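You operate a simulated robot arm through the tools that you are given. There is no shell and no other tool.

Carry out the task below with a simulated robot arm. There is one attempt and no reset: what you move stays moved.

Task
Clean the tee inside with the wool roll and brush flux into it.
Fine: the one in the wooden rack; put roll and brush back and the lid on the red pot.
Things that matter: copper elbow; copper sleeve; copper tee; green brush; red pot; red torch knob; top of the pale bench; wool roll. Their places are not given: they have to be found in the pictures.

The check looks at the end state, three seconds after you hand in, the way a careful person would. Anything else that was tipped, shoved, dropped, spilled or broken makes it a failure. A push-on lid holds only when it is set on centred and level and pressed home; a screw cap is set on level and turned clockwise until tight.

Robot
A 6-joint arm with a two-finger gripper, fixed in place. Base frame: the origin is on the floor under the middle of its stand, x ahead of it, y to its left, z up; the work surface is at about z = 800. Readings come in mm, degrees, newtons and seconds.
It reaches about 1572 mm from its shoulder. Its first joint turns from -166.0 to 166.0 degrees. Payload 2.45 kg.
The tool frame sits at the grasp point between the pads (the TCP): z along the fingers, y along the line on which they close. The tips reach 20 mm beyond it. The gripper opens to 140 mm; its body begins 168 mm behind the TCP.
Orientation is that of the tool frame in the base frame, as [roll, pitch, yaw] about the fixed x, y, z axes, in that order (R = Rz(yaw) Ry(pitch) Rx(roll)). With the fingers straight down and closing along the base's y, the tool's x points along the base's -x, its y along +y and its z along -z.

Tools
- The arm moves only by the tool drive_tool. Its argument "steps" is a list of rows, each a list of 7 numbers: the shift along the tool's x, y, z in mm, then the turn, a rotation vector about the tool's x, y, z in degrees, then the closure, from 0 (fully open) to 1 (shut). In form: [[dx, dy, dz, rx, ry, rz, grip], ...]. A call has 1 to 20 rows; each row shifts and turns the commanded pose from where the row before left it, along the tool's axes as they then stand. Rows are played at 5 a second. More than 50 mm and 8.6 degrees between two rows, or a gripper value outside its range, and nothing of the call is played. A pose out of reach is approached as far as the arm can. The call stops where the force on the tool passes 40 N (or 10 N more than at its start, if that is more) or the arm is blocked; 0.2 s more then pass. The fingers move at their own pace (about 45 mm/s each) and stop on an object; they squeeze with about 44 N. The grip force told is the motor's: it shows also when the fingers shut on nothing. Time passes only in rows, and 0.2 s behind the last, so rows that do not move let the fingers close. It gives the time, the measured TCP pose, the force on the tool (base axes), the opening and the grip force at its end, in the units of the frame above (readings bear some noise), with the torque about the TCP (base axes, N m) and any sound that the robot's microphone picked up.
- Cameras (640 x 400 px; columns grow to the right, rows downward): "scene" is fixed at [397.5, -500, 1589.9]; the picture's right is [0.48, -0.88, 0.00], its down [-0.74, -0.41, -0.53] and it looks along [0.47, 0.26, -0.85] (base axes); focal length 241 px, centre (320, 200). "wrist" rides on the gripper at [78, 11, -209] in the tool frame; the picture's right is [-0.14, 0.99, 0.00], its down [-0.92, -0.13, -0.37] and it looks along [-0.37, -0.05, 0.93] (tool axes); focal length 280 px, centre (320, 200).
- camera(camera): a new picture of that camera. No time passes.
- measure_at(camera, pixels): for up to 12 pixels [column, row] of the newest picture of that camera ("zoom" is the newest enlarged one), the place [x, y, z] in the base frame of the surface seen there, good to about 2 mm. No time passes.
- enlarge(camera, box): a new picture of the part [left, top, right, bottom] of that camera's present view, enlarged. No time passes.
- hand_in(): hands the job in; it is judged then, once.

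Leave the gripper open and the arm clear of the work at the hand-in unless told otherwise.

The tools are called as a command line: name --pt "numbers of a row" for each row, then --argument value for the rest, lists and objects as JSON in quotes. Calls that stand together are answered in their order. drive_tool: Moves the arm, as the interface text tells. Its arguments: {"type":"object","properties":{"steps":{"type":"array","items":{"type":"array","items":{"type":"number"}}}},"required":["steps"]} The other tools are called the same way: camera (camera) takes a picture; measure_at (camera, pixels) gives the place of the surface under pixels of a picture; enlarge (camera, box) takes an enlarged picture of a part of a camera's view; hand_in () hands the job in.

At the start:

```text
time_s: 0.0
tcp_pos: [812.7, -90.6, 1210.8]
tool_rot: [-180.0, 0.1, 180.0]
force: [-0.9, 0.0, -0.3]
moment: [-0.03, 0.0, -0.01]
gripper_width: 140.1
gripper_force: 0.0
```

scene: 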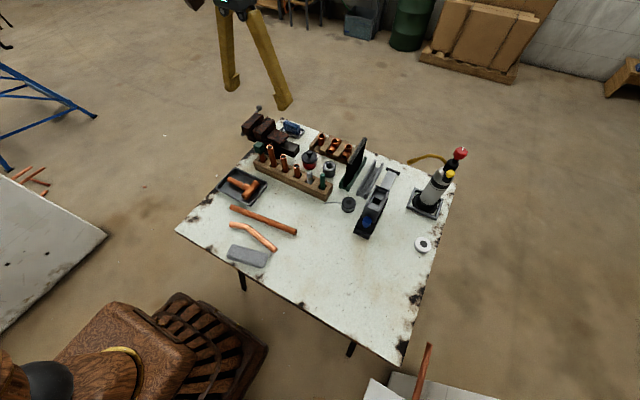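
wrist: 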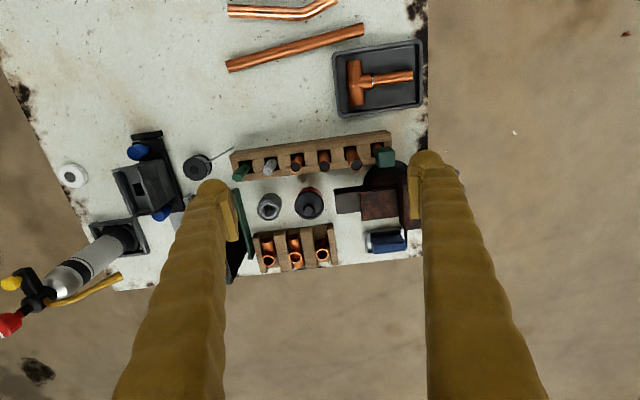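

I see a pale bench with a wooden rack of fittings, a second wooden rack, a vise, a tray with a tee, and a torch. I'll enlarge the views to identify each thing.

enlarge --camera "scene" --box '[210, 100, 370, 200]'

enlarge --camera "wrist" --box '[220, 120, 430, 280]'

```text
4.00 times, centred on (290, 150) of scene
```

zoom: 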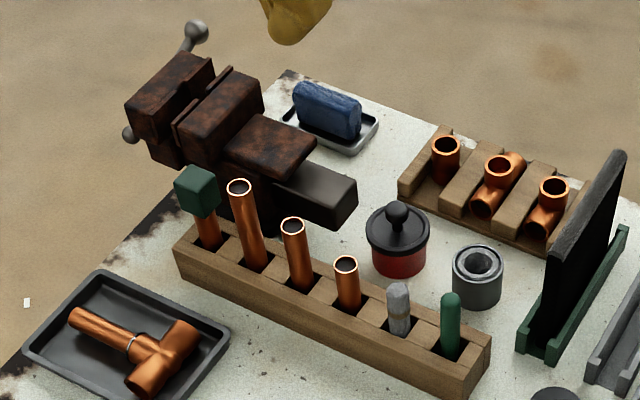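

```text
2.50 times, centred on (325, 200) of wrist
```

zoom: 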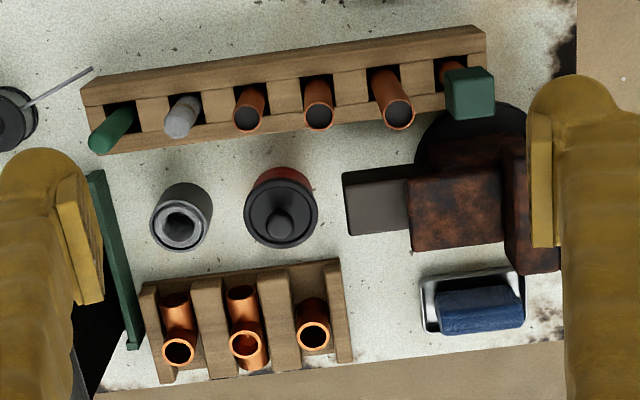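

The small rack has three fittings. I need to tell elbow, tee and sleeve apart, and to identify the grey pieces. Zooming in more.

enlarge --camera "scene" --box '[300, 125, 364, 165]'

enlarge --camera "wrist" --box '[248, 220, 344, 280]'

enlarge --camera "scene" --box '[296, 145, 360, 185]'

enlarge --camera "wrist" --box '[225, 150, 321, 220]'

```text
10.00 times, centred on (332, 145) of scene
```

zoom: 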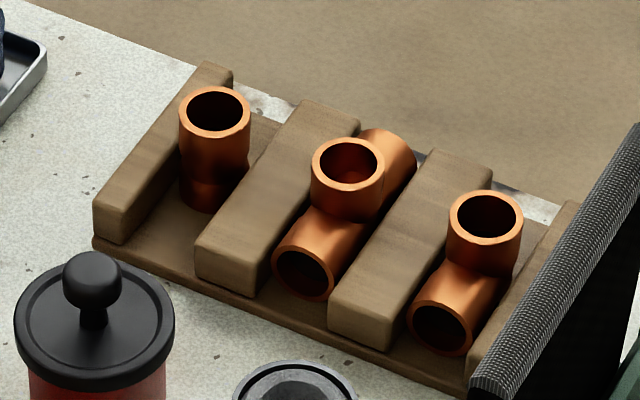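

```text
6.67 times, centred on (296, 250) of wrist
```

zoom: 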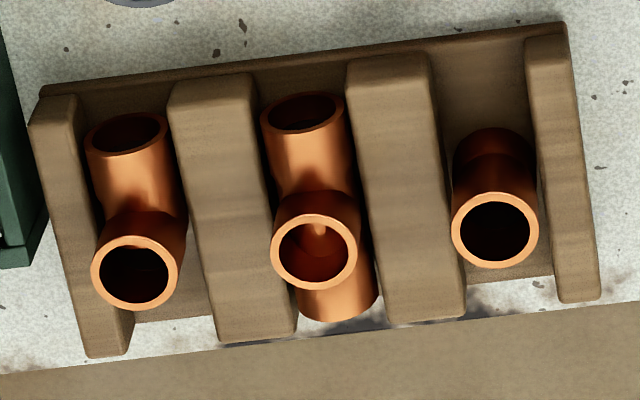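

```text
10.00 times, centred on (328, 165) of scene
```

zoom: 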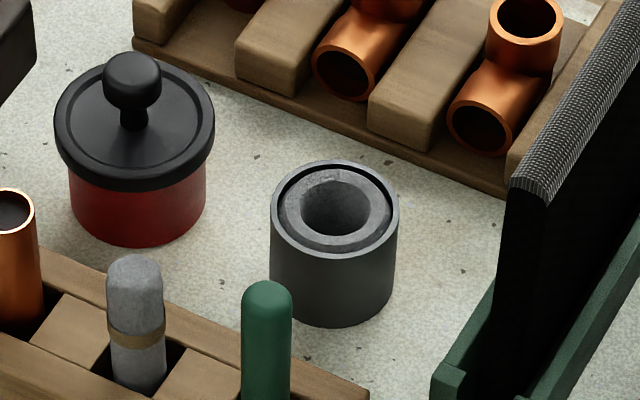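

```text
5.71 times, centred on (273, 185) of wrist
```

zoom: 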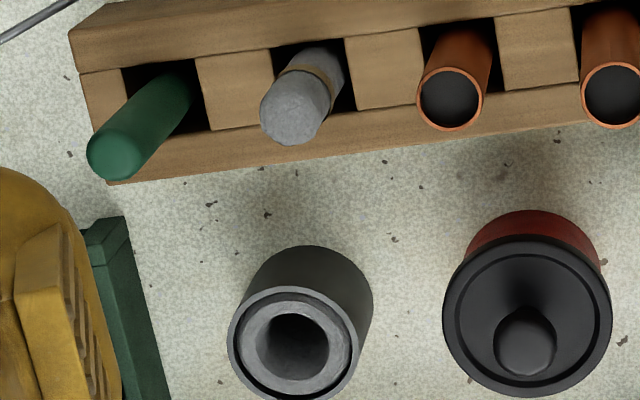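

The middle fitting in the small rack is the tee (run lying along x, branch up), left is the sleeve, right the elbow. The banded grey roll is in the big rack's fifth hole, green brush in the sixth. Now I measure key points.

camera --camera "scene"

enlarge --camera "scene" --box '[296, 145, 360, 185]'

measure_at --camera "zoom" --pixels '[[132, 80], [132, 65], [90, 140], [134, 262], [134, 280], [112, 290], [160, 290], [265, 290], [335, 170], [335, 215], [330, 380], [250, 120]]'

```text
taken
```

scene: 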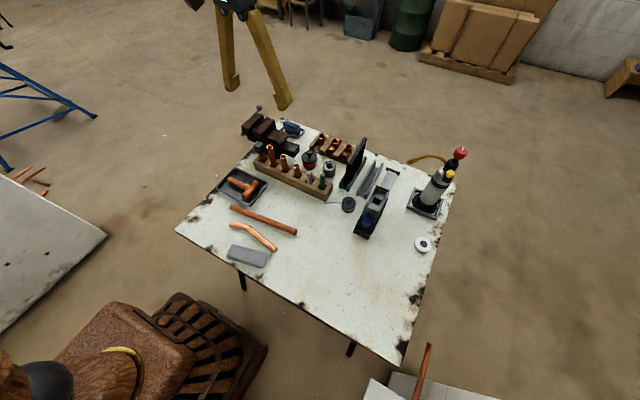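

```text
10.00 times, centred on (328, 165) of scene
```

zoom: 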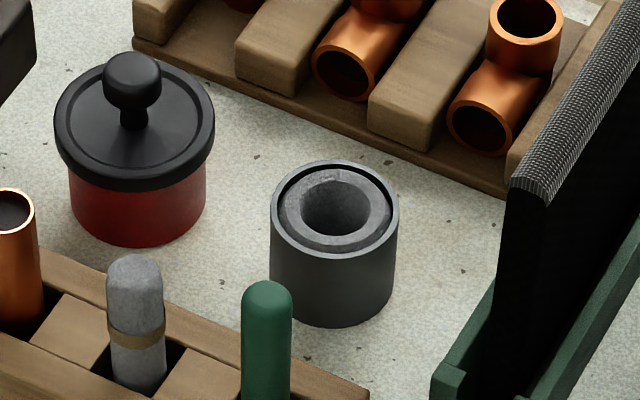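

```text
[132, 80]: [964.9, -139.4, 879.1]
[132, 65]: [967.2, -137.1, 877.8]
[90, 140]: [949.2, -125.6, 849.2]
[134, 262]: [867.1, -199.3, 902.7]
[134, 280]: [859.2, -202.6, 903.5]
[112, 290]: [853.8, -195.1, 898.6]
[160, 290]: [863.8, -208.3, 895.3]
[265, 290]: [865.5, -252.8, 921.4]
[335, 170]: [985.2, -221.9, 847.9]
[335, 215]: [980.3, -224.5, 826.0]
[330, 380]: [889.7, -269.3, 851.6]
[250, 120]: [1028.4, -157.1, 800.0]
```

Now a zoom from the wrist camera on the big rack and on the fittings, to measure rims and centres.

enlarge --camera "wrist" --box '[225, 150, 321, 210]'

measure_at --camera "zoom" --pixels '[[290, 110], [335, 80], [110, 155], [180, 85], [130, 90], [200, 140], [100, 30], [230, 70], [300, 365], [525, 350], [570, 40], [380, 90]]'

enlarge --camera "wrist" --box '[248, 220, 344, 280]'

measure_at --camera "zoom" --pixels '[[275, 250], [354, 250], [315, 217], [315, 286], [315, 255], [317, 230], [220, 200], [400, 180], [305, 160], [340, 300], [210, 100], [395, 70]]'

```text
6.67 times, centred on (273, 180) of wrist
```

zoom: 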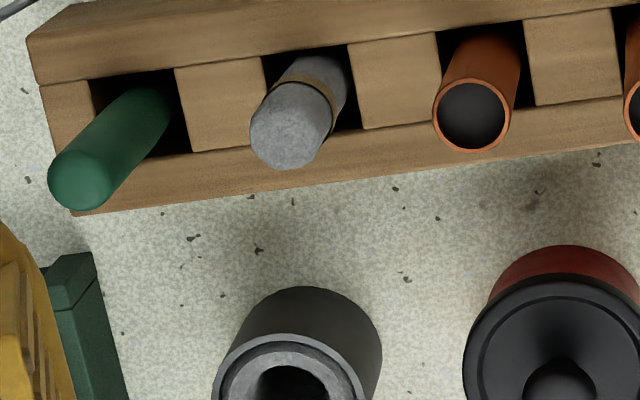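

```text
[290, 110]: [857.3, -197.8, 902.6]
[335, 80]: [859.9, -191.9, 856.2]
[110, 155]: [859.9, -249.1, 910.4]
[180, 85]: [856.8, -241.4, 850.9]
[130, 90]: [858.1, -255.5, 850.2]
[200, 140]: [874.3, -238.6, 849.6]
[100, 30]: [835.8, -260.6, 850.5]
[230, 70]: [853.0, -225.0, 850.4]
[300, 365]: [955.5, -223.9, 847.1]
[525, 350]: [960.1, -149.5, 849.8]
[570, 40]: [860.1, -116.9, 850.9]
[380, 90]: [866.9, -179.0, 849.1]
```

```text
6.67 times, centred on (296, 250) of wrist
```

zoom: 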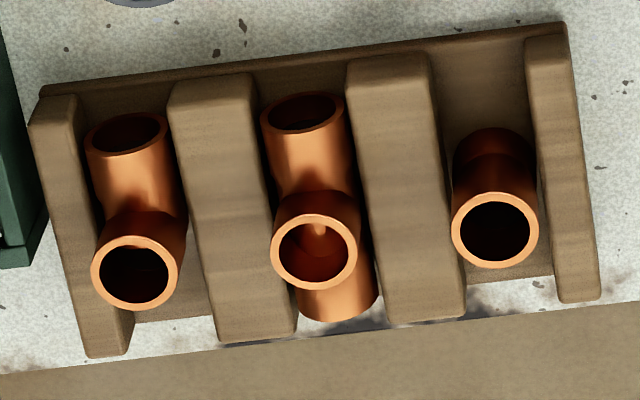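

```text
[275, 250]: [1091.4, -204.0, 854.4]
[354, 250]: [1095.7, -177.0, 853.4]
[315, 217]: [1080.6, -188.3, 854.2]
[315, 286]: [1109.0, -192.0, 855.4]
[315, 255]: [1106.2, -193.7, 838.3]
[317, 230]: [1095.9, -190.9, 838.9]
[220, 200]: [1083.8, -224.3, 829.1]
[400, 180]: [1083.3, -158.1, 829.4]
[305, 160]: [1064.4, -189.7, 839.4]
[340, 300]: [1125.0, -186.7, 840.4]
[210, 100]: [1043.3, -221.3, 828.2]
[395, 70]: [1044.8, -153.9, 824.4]
```

I want to see the fingers' size and shape, and the other tubes' heights, to plan the grasp.

enlarge --camera "scene" --box '[180, 0, 320, 110]'

measure_at --camera "zoom" --pixels '[[200, 350], [240, 370], [230, 330], [470, 440], [450, 400], [480, 350], [430, 445]]'

enlarge --camera "wrist" --box '[320, 120, 440, 270]'

```text
3.64 times, centred on (250, 55) of scene
```

zoom: 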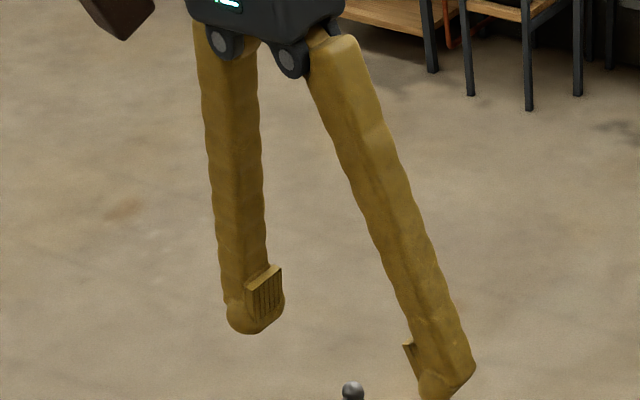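

```text
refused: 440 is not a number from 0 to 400
```

```text
2.67 times, centred on (380, 195) of wrist
```

zoom: 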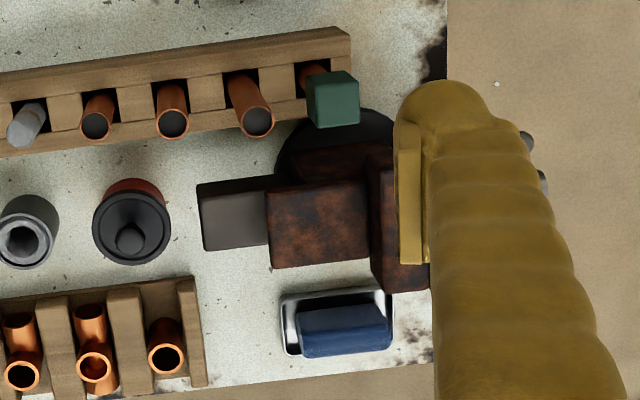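

Measuring finger extents on the wrist and scene views.

measure_at --camera "zoom" --pixels '[[405, 140], [410, 260], [405, 200], [440, 85], [480, 100], [500, 120], [440, 150], [440, 200], [530, 160], [400, 125]]'

enlarge --camera "scene" --box '[210, 55, 306, 115]'

measure_at --camera "zoom" --pixels '[[80, 170], [110, 150], [150, 140], [155, 180], [120, 215], [90, 210], [90, 110], [60, 100], [140, 100], [500, 320], [560, 310], [460, 270]]'

```text
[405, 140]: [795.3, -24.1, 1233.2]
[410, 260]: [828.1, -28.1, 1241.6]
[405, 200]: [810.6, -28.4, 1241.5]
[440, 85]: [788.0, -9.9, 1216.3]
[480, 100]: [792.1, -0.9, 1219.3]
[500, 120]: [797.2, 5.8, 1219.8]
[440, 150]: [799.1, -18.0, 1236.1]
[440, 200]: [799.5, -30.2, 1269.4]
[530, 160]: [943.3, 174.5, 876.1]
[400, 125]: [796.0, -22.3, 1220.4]
```

```text
6.67 times, centred on (258, 85) of scene
```

zoom: 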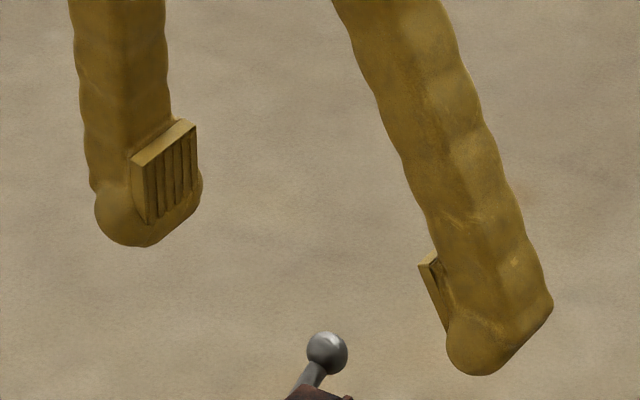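

```text
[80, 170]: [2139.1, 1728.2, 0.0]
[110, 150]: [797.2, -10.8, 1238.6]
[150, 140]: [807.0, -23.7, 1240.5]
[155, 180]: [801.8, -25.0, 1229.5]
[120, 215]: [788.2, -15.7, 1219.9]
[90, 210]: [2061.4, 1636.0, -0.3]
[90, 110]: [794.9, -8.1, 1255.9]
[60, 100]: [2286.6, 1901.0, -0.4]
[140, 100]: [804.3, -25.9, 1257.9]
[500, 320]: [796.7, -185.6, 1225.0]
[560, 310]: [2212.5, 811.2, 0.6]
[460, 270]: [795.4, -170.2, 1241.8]
```

The fingers are stout (about 35 thick, 45–50 wide), so closing along x at the rack is best. Let me look closely at the green-block item in hole 1 and the remaining items so I don't mistake the brush.

enlarge --camera "scene" --box '[250, 130, 298, 170]'

enlarge --camera "scene" --box '[300, 160, 348, 200]'

enlarge --camera "scene" --box '[336, 130, 476, 260]'

```text
10.00 times, centred on (274, 150) of scene
```

zoom: 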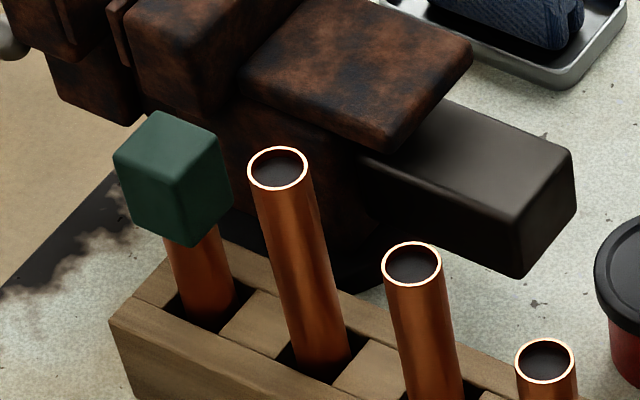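

```text
10.00 times, centred on (324, 180) of scene
```

zoom: 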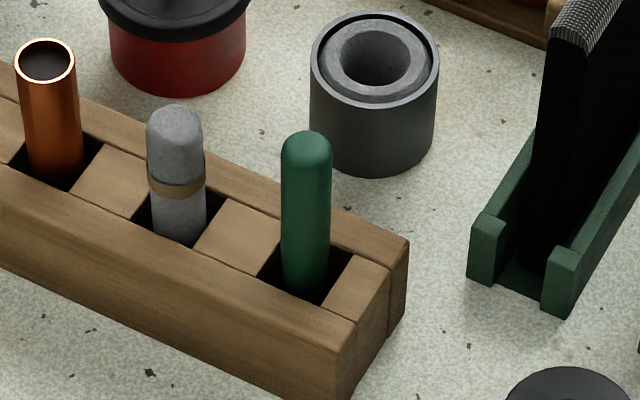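

```text
3.08 times, centred on (406, 195) of scene
```

zoom: 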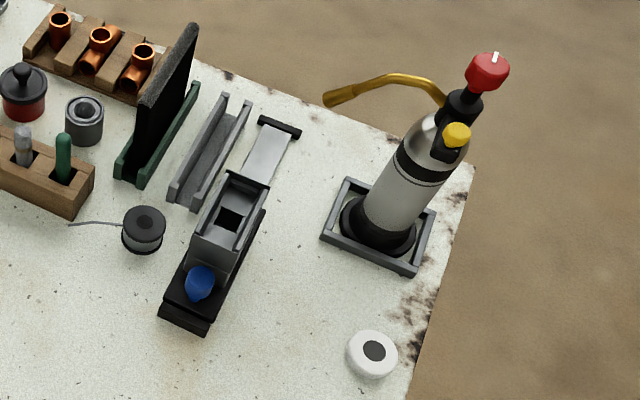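

The slim banded grey roll and slim green handle are clear targets. Measuring roll/brush edges and nearby obstacle heights.

enlarge --camera "scene" --box '[300, 160, 348, 200]'

measure_at --camera "zoom" --pixels '[[45, 50], [150, 160], [201, 160], [175, 130], [176, 186], [284, 200], [326, 200], [305, 145], [305, 270], [575, 30], [410, 340], [176, 235]]'

enlarge --camera "wrist" --box '[225, 150, 289, 190]'

measure_at --camera "zoom" --pixels '[[255, 210], [325, 200], [285, 165], [285, 245], [95, 240], [170, 180], [50, 265], [110, 270], [430, 130], [390, 60], [280, 60], [200, 150]]'

```text
10.00 times, centred on (324, 180) of scene
```

zoom: 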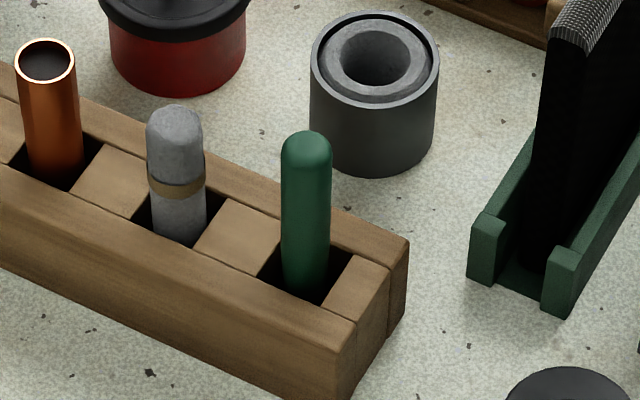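

```text
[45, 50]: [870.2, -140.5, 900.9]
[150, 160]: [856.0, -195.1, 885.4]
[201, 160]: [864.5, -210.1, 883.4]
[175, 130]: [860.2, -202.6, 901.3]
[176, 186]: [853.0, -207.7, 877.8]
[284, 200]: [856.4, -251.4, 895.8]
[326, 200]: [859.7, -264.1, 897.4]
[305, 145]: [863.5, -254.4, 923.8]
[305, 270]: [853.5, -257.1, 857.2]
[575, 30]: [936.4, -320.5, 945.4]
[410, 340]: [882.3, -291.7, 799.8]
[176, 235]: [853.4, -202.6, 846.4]
```

```text
10.00 times, centred on (257, 170) of wrist
```

zoom: 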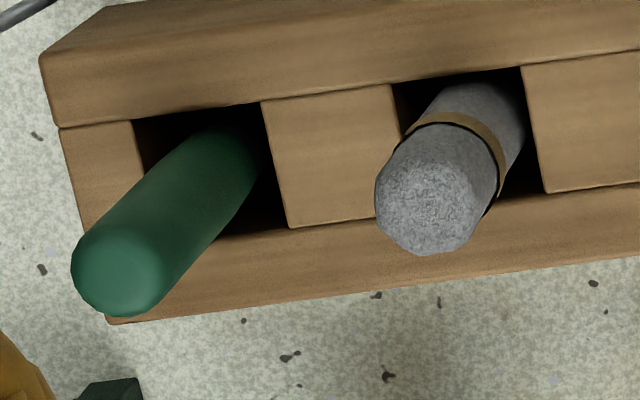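

```text
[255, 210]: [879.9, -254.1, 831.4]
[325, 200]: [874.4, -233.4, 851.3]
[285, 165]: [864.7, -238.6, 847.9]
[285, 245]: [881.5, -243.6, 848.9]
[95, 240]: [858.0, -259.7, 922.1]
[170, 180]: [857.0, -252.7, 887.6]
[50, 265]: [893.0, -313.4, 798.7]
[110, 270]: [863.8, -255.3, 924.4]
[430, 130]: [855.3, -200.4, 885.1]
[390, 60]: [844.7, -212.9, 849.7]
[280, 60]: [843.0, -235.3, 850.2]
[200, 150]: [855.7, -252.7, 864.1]
```

Roll centre ≈ (861, -200), top z≈903; brush centre ≈ (861, -256), top z≈925; rack top z≈850. I'll turn the tool 90° about its z so that the fingers close along x, staying high.

drive_tool --pt "0 0 0 0 0 7.5 0" --pt "0 0 0 0 0 7.5 0" --pt "0 0 0 0 0 7.5 0" --pt "0 0 0 0 0 7.5 0" --pt "0 0 0 0 0 7.5 0" --pt "0 0 0 0 0 7.5 0" --pt "0 0 0 0 0 7.5 0.2" --pt "0 0 0 0 0 7.5 0.3" --pt "0 0 0 0 0 7.5 0.4" --pt "0 0 0 0 0 7.5 0.5" --pt "0 0 0 0 0 7.5 0.5" --pt "0 0 0 0 0 7.5 0.5"

```text
time_s: 2.6
tcp_pos: [813.5, -90.4, 1210.8]
tool_rot: [-179.9, 0.0, 89.9]
force: [0.3, 0.5, -0.2]
moment: [-0.02, -0.02, -0.01]
gripper_width: 70.0
gripper_force: 0.0
```

Turned, opening 70. Now moving above the roll, to about z=1010.

drive_tool --pt "-22 9.5 40 0 0 0 0.5" --pt "-22 9.5 40 0 0 0 0.5" --pt "-22 9.5 40 0 0 0 0.5" --pt "-22 9.5 40 0 0 0 0.5" --pt "-21.6 9.5 40 0 0 0 0.5" --pt "0 0 0 0 0 0 0.5"

camera --camera "wrist"

camera --camera "scene"

```text
time_s: 4.0
tcp_pos: [860.6, -199.8, 1014.2]
tool_rot: [179.9, 0.0, 90.0]
force: [-0.7, -0.2, -0.5]
moment: [-0.03, 0.01, 0.01]
gripper_width: 69.8
gripper_force: 0.0
```

```text
taken
```

wrist: 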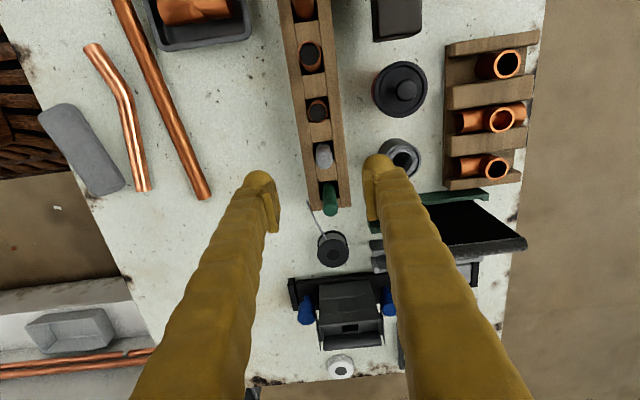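

```text
taken
```

scene: 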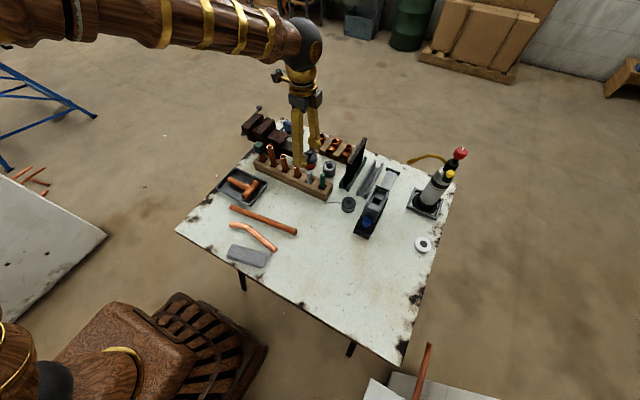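

Now close-up measurement of roll, brush, pot lid and tee from here.

enlarge --camera "wrist" --box '[290, 130, 370, 220]'

measure_at --camera "zoom" --pixels '[[150, 65], [150, 100], [110, 80], [185, 80], [165, 150], [175, 250], [150, 250], [200, 250], [180, 360], [120, 180], [230, 180], [160, 20]]'

enlarge --camera "wrist" --box '[440, 30, 540, 190]'

measure_at --camera "zoom" --pixels '[[150, 200], [150, 230], [120, 225], [178, 220], [152, 252], [60, 230], [200, 210], [155, 340], [165, 90], [100, 170], [90, 280]]'

enlarge --camera "wrist" --box '[350, 40, 446, 200]'

measure_at --camera "zoom" --pixels '[[140, 120], [140, 100], [120, 120], [165, 120], [140, 145], [62, 125], [185, 125], [125, 65], [115, 185], [130, 290], [125, 275], [170, 290]]'

```text
4.44 times, centred on (330, 175) of wrist
```

zoom: 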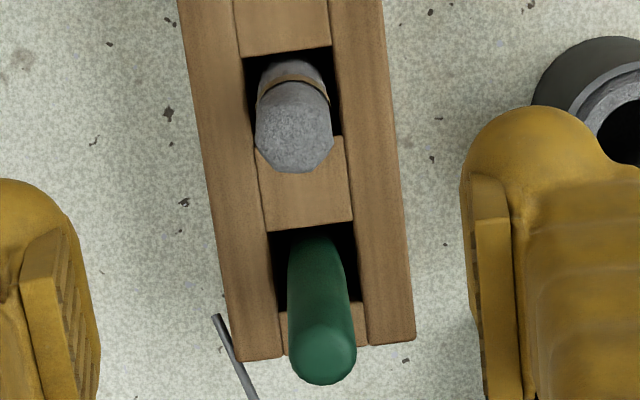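

```text
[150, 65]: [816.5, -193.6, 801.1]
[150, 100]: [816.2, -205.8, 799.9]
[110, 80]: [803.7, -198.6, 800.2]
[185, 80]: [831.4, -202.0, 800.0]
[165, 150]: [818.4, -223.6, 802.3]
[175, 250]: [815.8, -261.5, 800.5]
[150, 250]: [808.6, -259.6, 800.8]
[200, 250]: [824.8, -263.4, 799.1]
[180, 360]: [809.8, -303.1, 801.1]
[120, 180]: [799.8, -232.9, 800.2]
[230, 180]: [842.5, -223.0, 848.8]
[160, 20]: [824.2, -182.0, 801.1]
```

```text
2.50 times, centred on (490, 110) of wrist
```

zoom: 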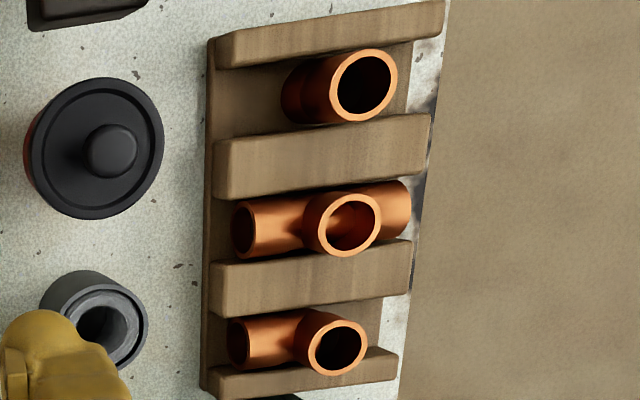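

```text
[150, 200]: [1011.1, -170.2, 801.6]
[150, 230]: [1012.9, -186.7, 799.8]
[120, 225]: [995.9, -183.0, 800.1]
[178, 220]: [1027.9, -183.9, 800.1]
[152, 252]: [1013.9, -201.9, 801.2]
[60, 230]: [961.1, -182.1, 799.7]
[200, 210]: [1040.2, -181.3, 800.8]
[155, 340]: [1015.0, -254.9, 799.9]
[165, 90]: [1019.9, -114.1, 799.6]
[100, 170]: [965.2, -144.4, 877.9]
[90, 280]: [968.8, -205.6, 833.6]
```

```text
2.50 times, centred on (398, 120) of wrist
```

zoom: 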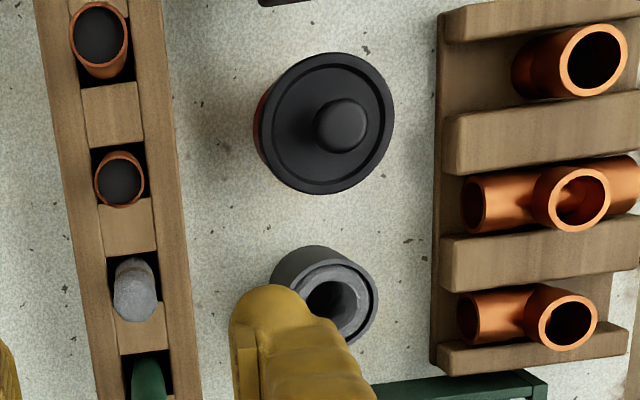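

```text
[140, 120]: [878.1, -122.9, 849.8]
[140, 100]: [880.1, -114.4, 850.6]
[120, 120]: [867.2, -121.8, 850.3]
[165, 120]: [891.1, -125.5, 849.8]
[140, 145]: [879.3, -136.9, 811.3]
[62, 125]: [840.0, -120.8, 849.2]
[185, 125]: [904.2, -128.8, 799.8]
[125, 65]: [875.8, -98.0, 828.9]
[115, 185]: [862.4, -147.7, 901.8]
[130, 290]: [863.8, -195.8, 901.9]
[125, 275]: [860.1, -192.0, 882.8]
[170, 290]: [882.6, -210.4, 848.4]
```

The zoom now shows pot, tee, roll clearly. I'll measure properly on this picture: lid rim, knob, tee branch rim, cup, roll.

measure_at --camera "zoom" --pixels '[[340, 125], [325, 60], [325, 188], [262, 120], [388, 120], [571, 172], [571, 228], [538, 200], [605, 195], [571, 200], [475, 205], [620, 190]]'

measure_at --camera "zoom" --pixels '[[318, 125], [366, 125], [340, 101], [340, 150], [118, 290], [152, 290], [135, 310], [135, 265], [480, 130], [560, 260], [120, 180], [590, 60]]'

enlarge --camera "wrist" --box '[290, 130, 370, 220]'

measure_at --camera "zoom" --pixels '[[258, 130], [332, 130], [295, 130], [292, 168], [295, 95], [320, 355], [292, 340], [352, 340], [320, 250], [290, 260], [345, 260], [278, 300]]'

```text
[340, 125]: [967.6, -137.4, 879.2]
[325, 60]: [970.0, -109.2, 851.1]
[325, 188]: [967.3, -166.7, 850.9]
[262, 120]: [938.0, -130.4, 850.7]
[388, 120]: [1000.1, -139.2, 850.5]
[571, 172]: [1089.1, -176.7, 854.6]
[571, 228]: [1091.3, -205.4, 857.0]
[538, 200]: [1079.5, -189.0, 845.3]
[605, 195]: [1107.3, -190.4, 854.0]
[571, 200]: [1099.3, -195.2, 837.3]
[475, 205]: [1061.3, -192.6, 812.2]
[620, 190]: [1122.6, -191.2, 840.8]
```

```text
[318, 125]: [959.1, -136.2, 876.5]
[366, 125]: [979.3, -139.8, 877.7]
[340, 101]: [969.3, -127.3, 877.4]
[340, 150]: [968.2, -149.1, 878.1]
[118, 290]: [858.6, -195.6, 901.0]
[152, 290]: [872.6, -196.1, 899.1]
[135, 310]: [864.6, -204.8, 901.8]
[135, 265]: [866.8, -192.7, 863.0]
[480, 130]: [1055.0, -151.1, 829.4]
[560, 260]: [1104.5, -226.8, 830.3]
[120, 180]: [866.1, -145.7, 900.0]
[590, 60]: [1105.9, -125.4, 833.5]
```

```text
4.44 times, centred on (330, 175) of wrist
```

zoom: 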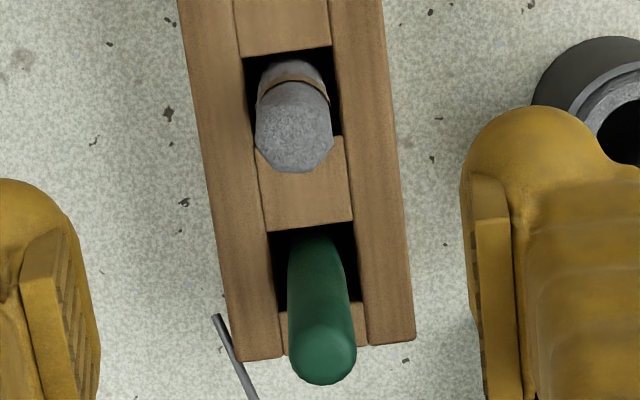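

```text
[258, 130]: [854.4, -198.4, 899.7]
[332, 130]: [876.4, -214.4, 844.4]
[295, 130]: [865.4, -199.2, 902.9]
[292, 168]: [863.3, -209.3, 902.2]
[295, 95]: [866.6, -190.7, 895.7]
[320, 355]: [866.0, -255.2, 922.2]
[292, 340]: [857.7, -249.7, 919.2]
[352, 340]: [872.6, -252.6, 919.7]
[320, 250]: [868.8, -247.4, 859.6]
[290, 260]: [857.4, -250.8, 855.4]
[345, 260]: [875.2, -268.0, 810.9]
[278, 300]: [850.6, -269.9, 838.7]
```

Roll centre ≈ (865, -199), brush ≈ (865.5, -253.5), lid/knob centre ≈ (969, -138), knob dia ≈ 21, top z 879; tee branch centre ≈ (1094, -190.5), rim z 855. I go down on the roll to TCP z≈888, shifting +4.4 in x.

drive_tool --pt "0.5 4.4 26 0 0 0 0.5" --pt "0 0 40 0 0 0 0.5" --pt "0 0 40 0 0 0 0.5" --pt "0 0 20 0 0 0 0.5" --pt "0 0 0 0 0 0 0.5"

camera --camera "wrist"

enlarge --camera "scene" --box '[260, 110, 360, 200]'

```text
time_s: 5.2
tcp_pos: [862.7, -199.4, 885.7]
tool_rot: [179.9, 0.0, 89.9]
force: [0.7, -0.4, -0.5]
moment: [0.02, 0.02, 0.0]
gripper_width: 70.1
gripper_force: 0.2
```

```text
taken
```

wrist: 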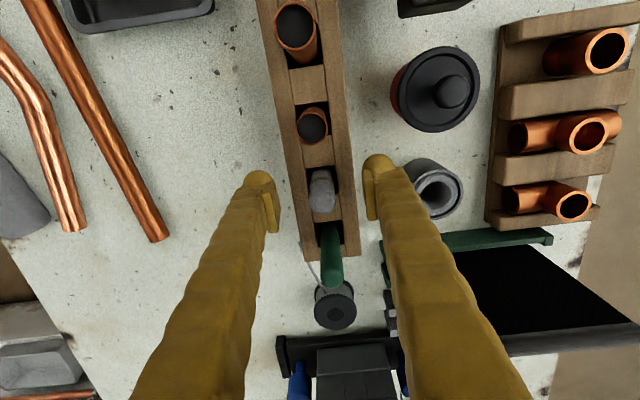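

```text
4.44 times, centred on (310, 155) of scene
```

zoom: 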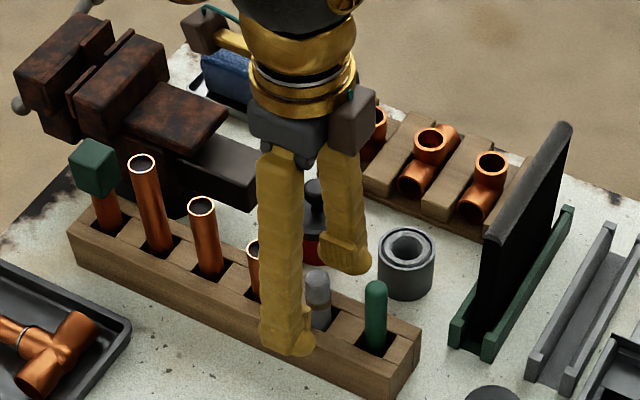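

I'll zoom the wrist view to check centring of the roll between the pads (TCP projects to about (320,195)).

enlarge --camera "wrist" --box '[240, 145, 400, 245]'

drive_tool --pt "0 0 0 0 0 0 0.5"

```text
4.00 times, centred on (320, 195) of wrist
```

zoom: 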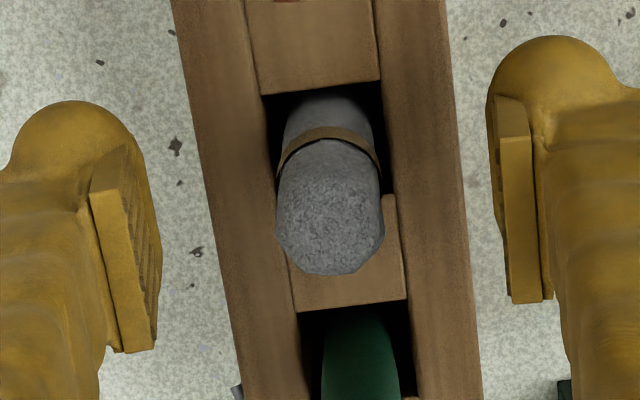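

```text
time_s: 5.6
tcp_pos: [862.4, -199.7, 886.6]
tool_rot: [-179.9, -0.1, 90.1]
force: [-0.2, 0.0, -0.7]
moment: [-0.01, -0.03, -0.02]
gripper_width: 70.3
gripper_force: 0.1
```

Roll sits ~1.5 mm toward +x of the pad middle; I'll shift 1.5 mm and close.

drive_tool --pt "0 1.5 0 0 0 0 0.6" --pt "0 0 0 0 0 0 0.75" --pt "0 0 0 0 0 0 0.85" --pt "0 0 0 0 0 0 1" --pt "0 0 0 0 0 0 1" --pt "0 0 0 0 0 0 1" --pt "0 0 0 0 0 0 1"

camera --camera "wrist"

```text
time_s: 7.2
tcp_pos: [865.3, -200.1, 885.3]
tool_rot: [-180.0, 0.0, 89.9]
force: [-0.1, -0.6, 0.2]
moment: [-0.04, 0.02, -0.01]
gripper_width: 18.0
gripper_force: 43.9
```

```text
taken
```

wrist: 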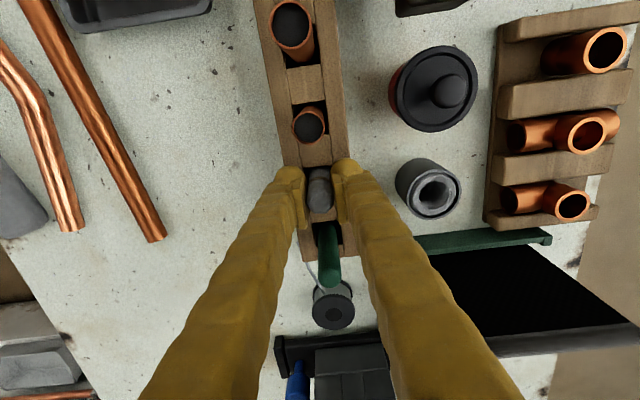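

Gripped at 18 mm width. Lifting straight up 130 mm in small steps.

drive_tool --pt "0 0 -10 0 0 0 1" --pt "0 0 -20 0 0 0 1" --pt "0 0 -30 0 0 0 1" --pt "0 0 -30 0 0 0 1" --pt "0 0 -40 0 0 0 1" --pt "0 0 0 0 0 0 1"

enlarge --camera "scene" --box '[260, 80, 380, 200]'

enlarge --camera "wrist" --box '[240, 130, 400, 250]'

```text
time_s: 8.6
tcp_pos: [866.6, -199.4, 1014.5]
tool_rot: [-179.9, 0.1, 90.1]
force: [0.3, 0.1, -0.4]
moment: [-0.01, 0.0, 0.02]
gripper_width: 18.4
gripper_force: 43.8
```

```text
3.33 times, centred on (320, 140) of scene
```

zoom: 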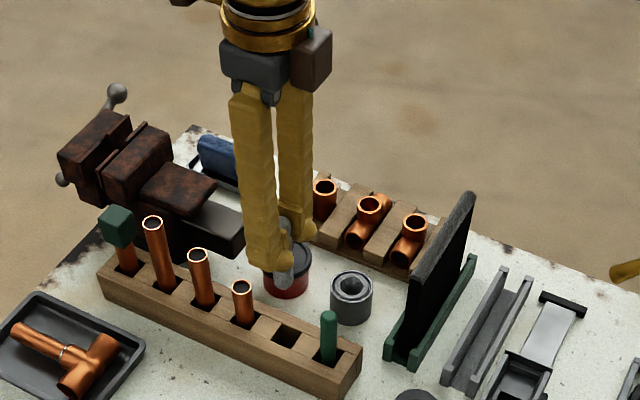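

```text
3.33 times, centred on (320, 190) of wrist
```

zoom: 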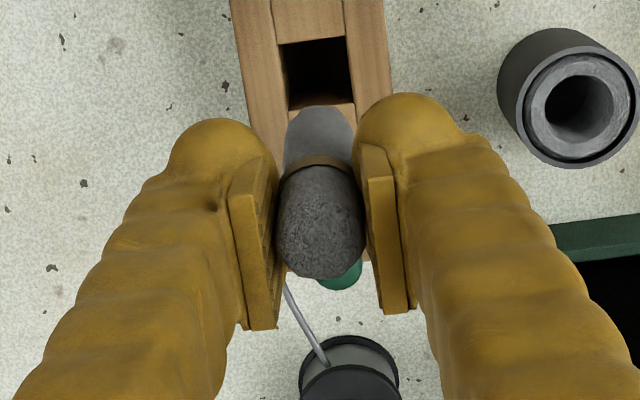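

The roll is out. Zoom on the roll to measure its bottom end and any tilt.

enlarge --camera "scene" --box '[325, 135, 365, 175]'

enlarge --camera "scene" --box '[325, 135, 373, 175]'

```text
10.00 times, centred on (345, 155) of scene
```

zoom: 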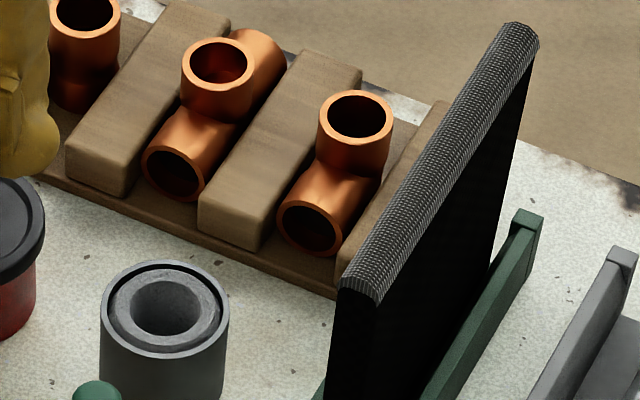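

```text
10.00 times, centred on (349, 155) of scene
```

zoom: 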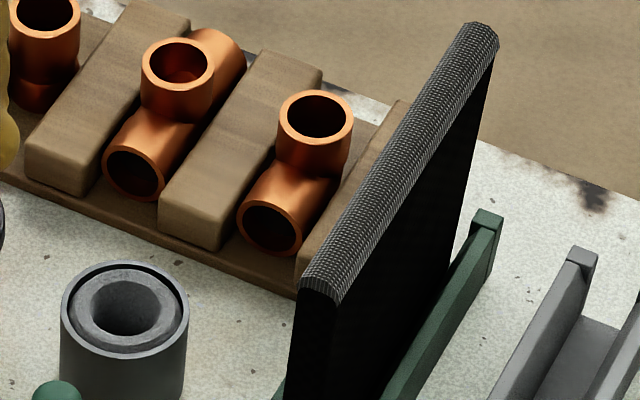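

Roll is near scene pixel (309,158). Zooming there.

enlarge --camera "scene" --box '[278, 136, 342, 176]'

measure_at --camera "zoom" --pixels '[[310, 270], [310, 240], [310, 210], [300, 250], [320, 250], [300, 150]]'

```text
10.00 times, centred on (310, 156) of scene
```

zoom: 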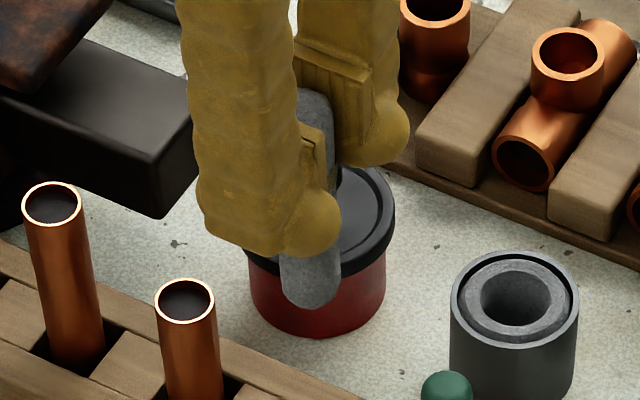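

```text
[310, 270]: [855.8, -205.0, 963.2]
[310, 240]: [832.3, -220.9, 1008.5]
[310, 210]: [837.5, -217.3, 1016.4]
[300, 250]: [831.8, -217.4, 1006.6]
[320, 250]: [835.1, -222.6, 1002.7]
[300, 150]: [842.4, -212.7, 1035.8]
```

Measuring the roll's bottom end.

measure_at --camera "zoom" --pixels '[[308, 300], [308, 305], [308, 285], [288, 280], [330, 280], [310, 260], [318, 100]]'

```text
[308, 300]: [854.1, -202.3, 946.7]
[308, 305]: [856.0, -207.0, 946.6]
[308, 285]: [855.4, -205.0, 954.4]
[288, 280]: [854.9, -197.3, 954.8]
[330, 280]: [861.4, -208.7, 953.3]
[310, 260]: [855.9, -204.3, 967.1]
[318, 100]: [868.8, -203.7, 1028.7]
```

Roll bottom is ~70 mm below the TCP, vertical and centred. Now I carry it over to above the tee at (1094, -190.5), staying at z≈1014.

drive_tool --pt "1 40 0 0 0 0 1" --pt "2 47 0 0 0 0 1" --pt "2 47 0 0 0 0 1" --pt "2 47 0 0 0 0 1" --pt "2 47 0 0 0 0 1" --pt "0 0 0 0 0 0 1"

enlarge --camera "scene" --box '[300, 110, 364, 150]'

enlarge --camera "wrist" --box '[240, 130, 400, 250]'

```text
time_s: 10.0
tcp_pos: [1095.9, -194.7, 1013.3]
tool_rot: [180.0, 0.0, 90.0]
force: [0.9, 0.4, -0.3]
moment: [0.0, 0.03, -0.01]
gripper_width: 18.6
gripper_force: 44.0
```

```text
10.00 times, centred on (332, 130) of scene
```

zoom: 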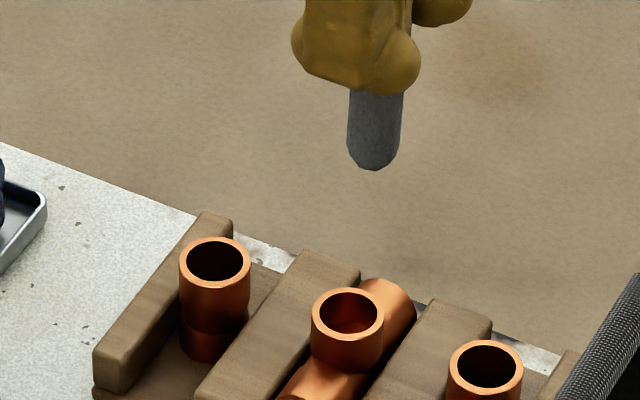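

```text
3.33 times, centred on (320, 190) of wrist
```

zoom: 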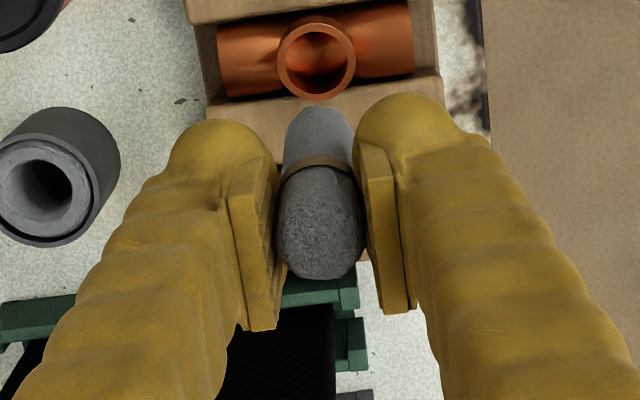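

I'll take another reading (idle) and zoom for the tee rim measurement from the wrist view.

drive_tool --pt "0 0 0 0 0 0 1" --pt "0 0 0 0 0 0 1"

enlarge --camera "wrist" --box '[288, 120, 352, 180]'

camera --camera "wrist"

```text
time_s: 10.6
tcp_pos: [1095.6, -195.5, 1014.4]
tool_rot: [179.9, 0.0, 90.0]
force: [0.2, -0.3, -0.6]
moment: [-0.02, 0.0, 0.01]
gripper_width: 18.4
gripper_force: 43.4
```

```text
6.67 times, centred on (320, 150) of wrist
```

zoom: 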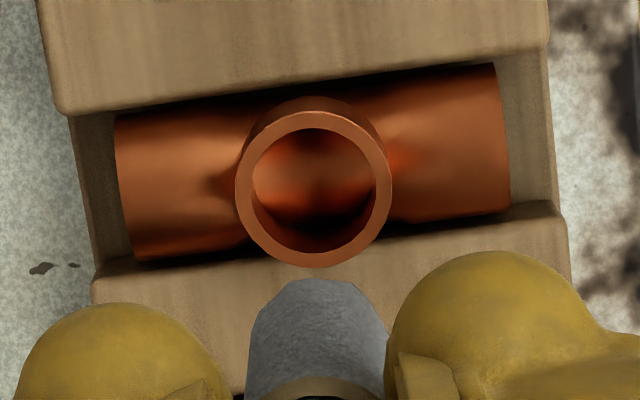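

```text
taken
```

wrist: 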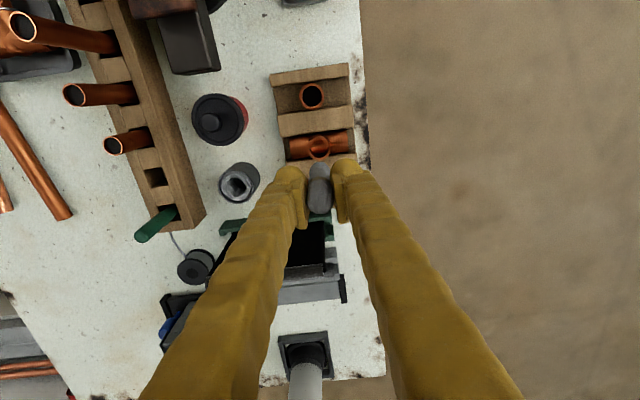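

Measured y (-195.5) differs from what I commanded (-190.7), so I rely on pictures. Measuring tee rim and the roll in the wrist zoom.

enlarge --camera "wrist" --box '[288, 120, 352, 180]'

measure_at --camera "zoom" --pixels '[[243, 188], [384, 188], [313, 120], [313, 260], [315, 300], [255, 340], [375, 340], [315, 365], [275, 390], [355, 390]]'

enlarge --camera "scene" --box '[300, 110, 364, 150]'

measure_at --camera "zoom" --pixels '[[317, 320], [378, 320], [347, 291], [347, 348], [374, 165], [374, 140], [352, 120], [398, 120], [374, 110], [347, 365]]'

```text
6.67 times, centred on (320, 150) of wrist
```

zoom: 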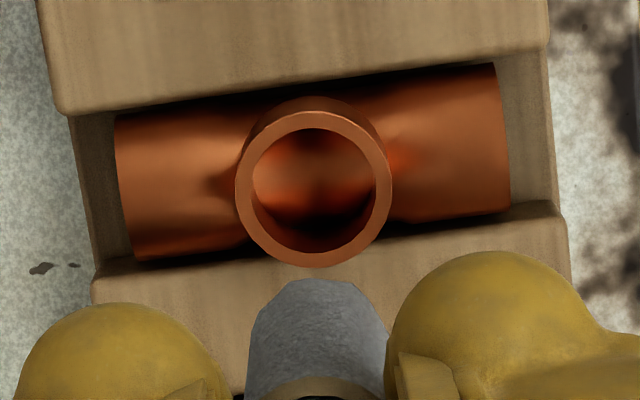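

```text
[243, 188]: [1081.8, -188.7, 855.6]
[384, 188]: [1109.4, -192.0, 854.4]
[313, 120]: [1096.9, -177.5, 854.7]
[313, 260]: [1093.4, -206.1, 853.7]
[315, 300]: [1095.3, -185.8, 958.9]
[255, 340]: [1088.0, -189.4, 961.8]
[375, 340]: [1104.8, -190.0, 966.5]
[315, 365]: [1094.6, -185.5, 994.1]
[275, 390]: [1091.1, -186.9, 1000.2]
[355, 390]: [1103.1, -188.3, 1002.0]
```

```text
10.00 times, centred on (332, 130) of scene
```

zoom: 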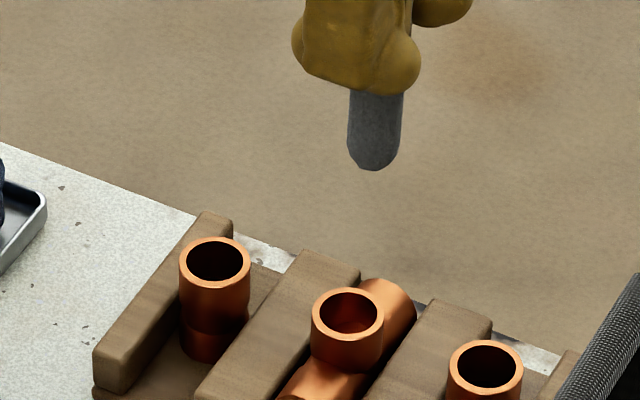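

```text
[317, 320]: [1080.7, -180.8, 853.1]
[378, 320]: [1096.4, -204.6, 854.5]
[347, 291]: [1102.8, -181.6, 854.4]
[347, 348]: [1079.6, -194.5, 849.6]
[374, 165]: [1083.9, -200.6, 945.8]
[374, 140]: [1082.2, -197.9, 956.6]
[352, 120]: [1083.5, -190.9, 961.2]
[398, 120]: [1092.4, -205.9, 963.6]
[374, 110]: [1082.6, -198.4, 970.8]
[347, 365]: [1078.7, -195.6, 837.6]
```

Tee branch centre ≈ (1095, -191); roll axis ≈ (1096, -195.5). The measured TCP agrees with the roll. I correct +4.2 in y, -0.7 in x, and go down until the roll end is ~20 mm above the rim.

drive_tool --pt "4.2 -0.7 0 0 0 0 1" --pt "0 0 30 0 0 0 1" --pt "0 0 38 0 0 0 1" --pt "0 0 0 0 0 0 1" --pt "0 0 0 0 0 0 1"

enlarge --camera "scene" --box '[300, 120, 364, 160]'

measure_at --camera "zoom" --pixels '[[317, 220], [378, 220], [347, 191], [347, 248], [360, 170], [360, 150], [335, 130], [390, 130], [360, 110], [347, 265]]'

enlarge --camera "wrist" --box '[280, 130, 360, 180]'

```text
time_s: 11.8
tcp_pos: [1095.0, -189.3, 947.4]
tool_rot: [180.0, 0.1, 89.9]
force: [1.0, 1.1, 0.4]
moment: [0.01, 0.03, 0.01]
gripper_width: 18.5
gripper_force: 43.5
```

```text
10.00 times, centred on (332, 140) of scene
```

zoom: 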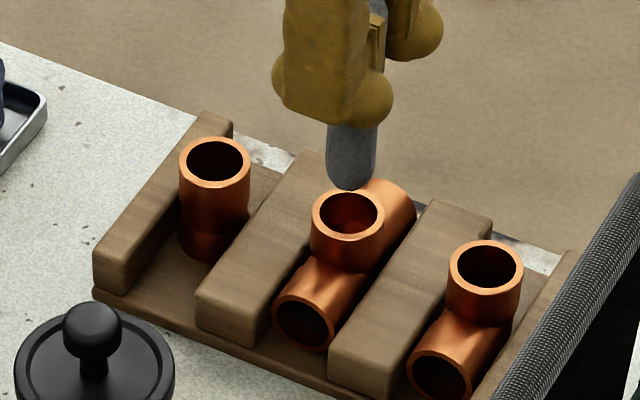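

```text
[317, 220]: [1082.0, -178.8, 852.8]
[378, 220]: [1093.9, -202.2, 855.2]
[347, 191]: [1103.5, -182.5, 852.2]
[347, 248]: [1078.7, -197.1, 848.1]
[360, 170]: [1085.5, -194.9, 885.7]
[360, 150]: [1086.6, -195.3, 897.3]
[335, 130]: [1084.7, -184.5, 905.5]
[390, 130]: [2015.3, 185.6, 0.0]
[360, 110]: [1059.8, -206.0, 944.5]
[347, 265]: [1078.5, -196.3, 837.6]
```

```text
8.00 times, centred on (320, 155) of wrist
```

zoom: 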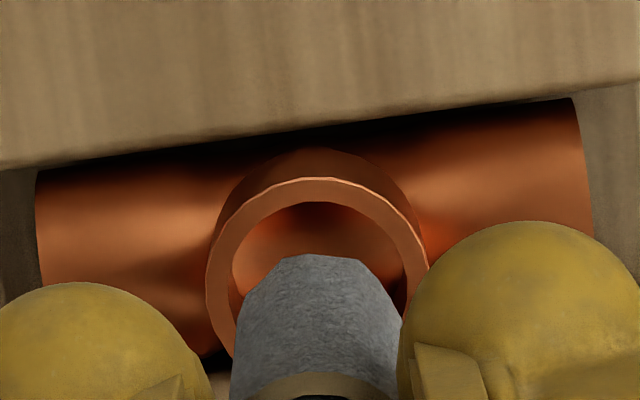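

Both views show the roll lined up with the branch (scene: roll column ≈352 vs predicted 352; wrist: both ≈318). I lower slowly: 4 steps to bring the roll end ~20 mm inside the branch.

drive_tool --pt "0 0 10 0 0 0 1" --pt "0 0 10 0 0 0 1" --pt "0 0 6 0 0 0 1" --pt "0 0 4 0 0 0 1" --pt "0 0 0 0 0 0 1"

enlarge --camera "scene" --box '[300, 120, 364, 160]'

enlarge --camera "wrist" --box '[280, 130, 360, 180]'

```text
time_s: 13.0
tcp_pos: [1095.3, -187.4, 914.7]
tool_rot: [180.0, 0.0, 90.0]
force: [0.1, -0.2, -1.0]
moment: [0.0, 0.01, 0.0]
gripper_width: 18.3
gripper_force: 43.7
```

```text
10.00 times, centred on (332, 140) of scene
```

zoom: 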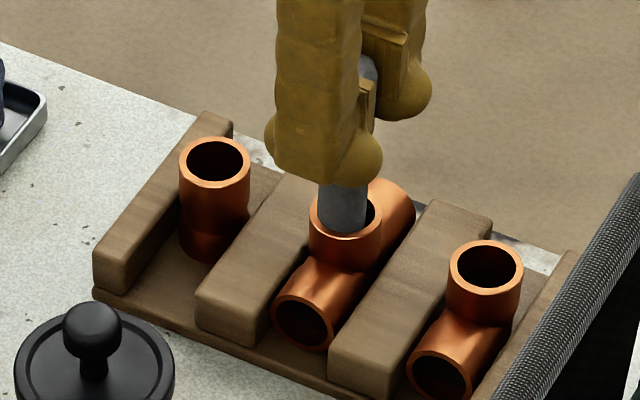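

```text
8.00 times, centred on (320, 155) of wrist
```

zoom: 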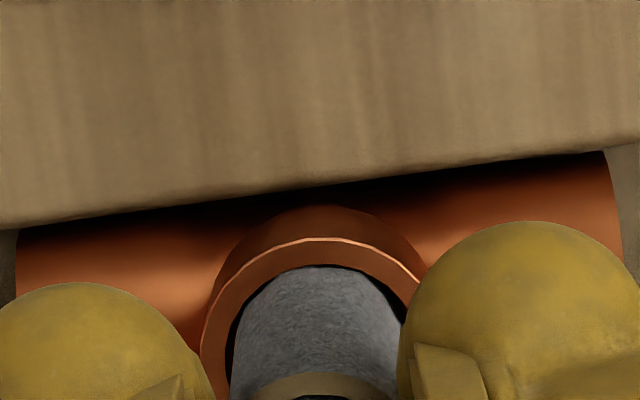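

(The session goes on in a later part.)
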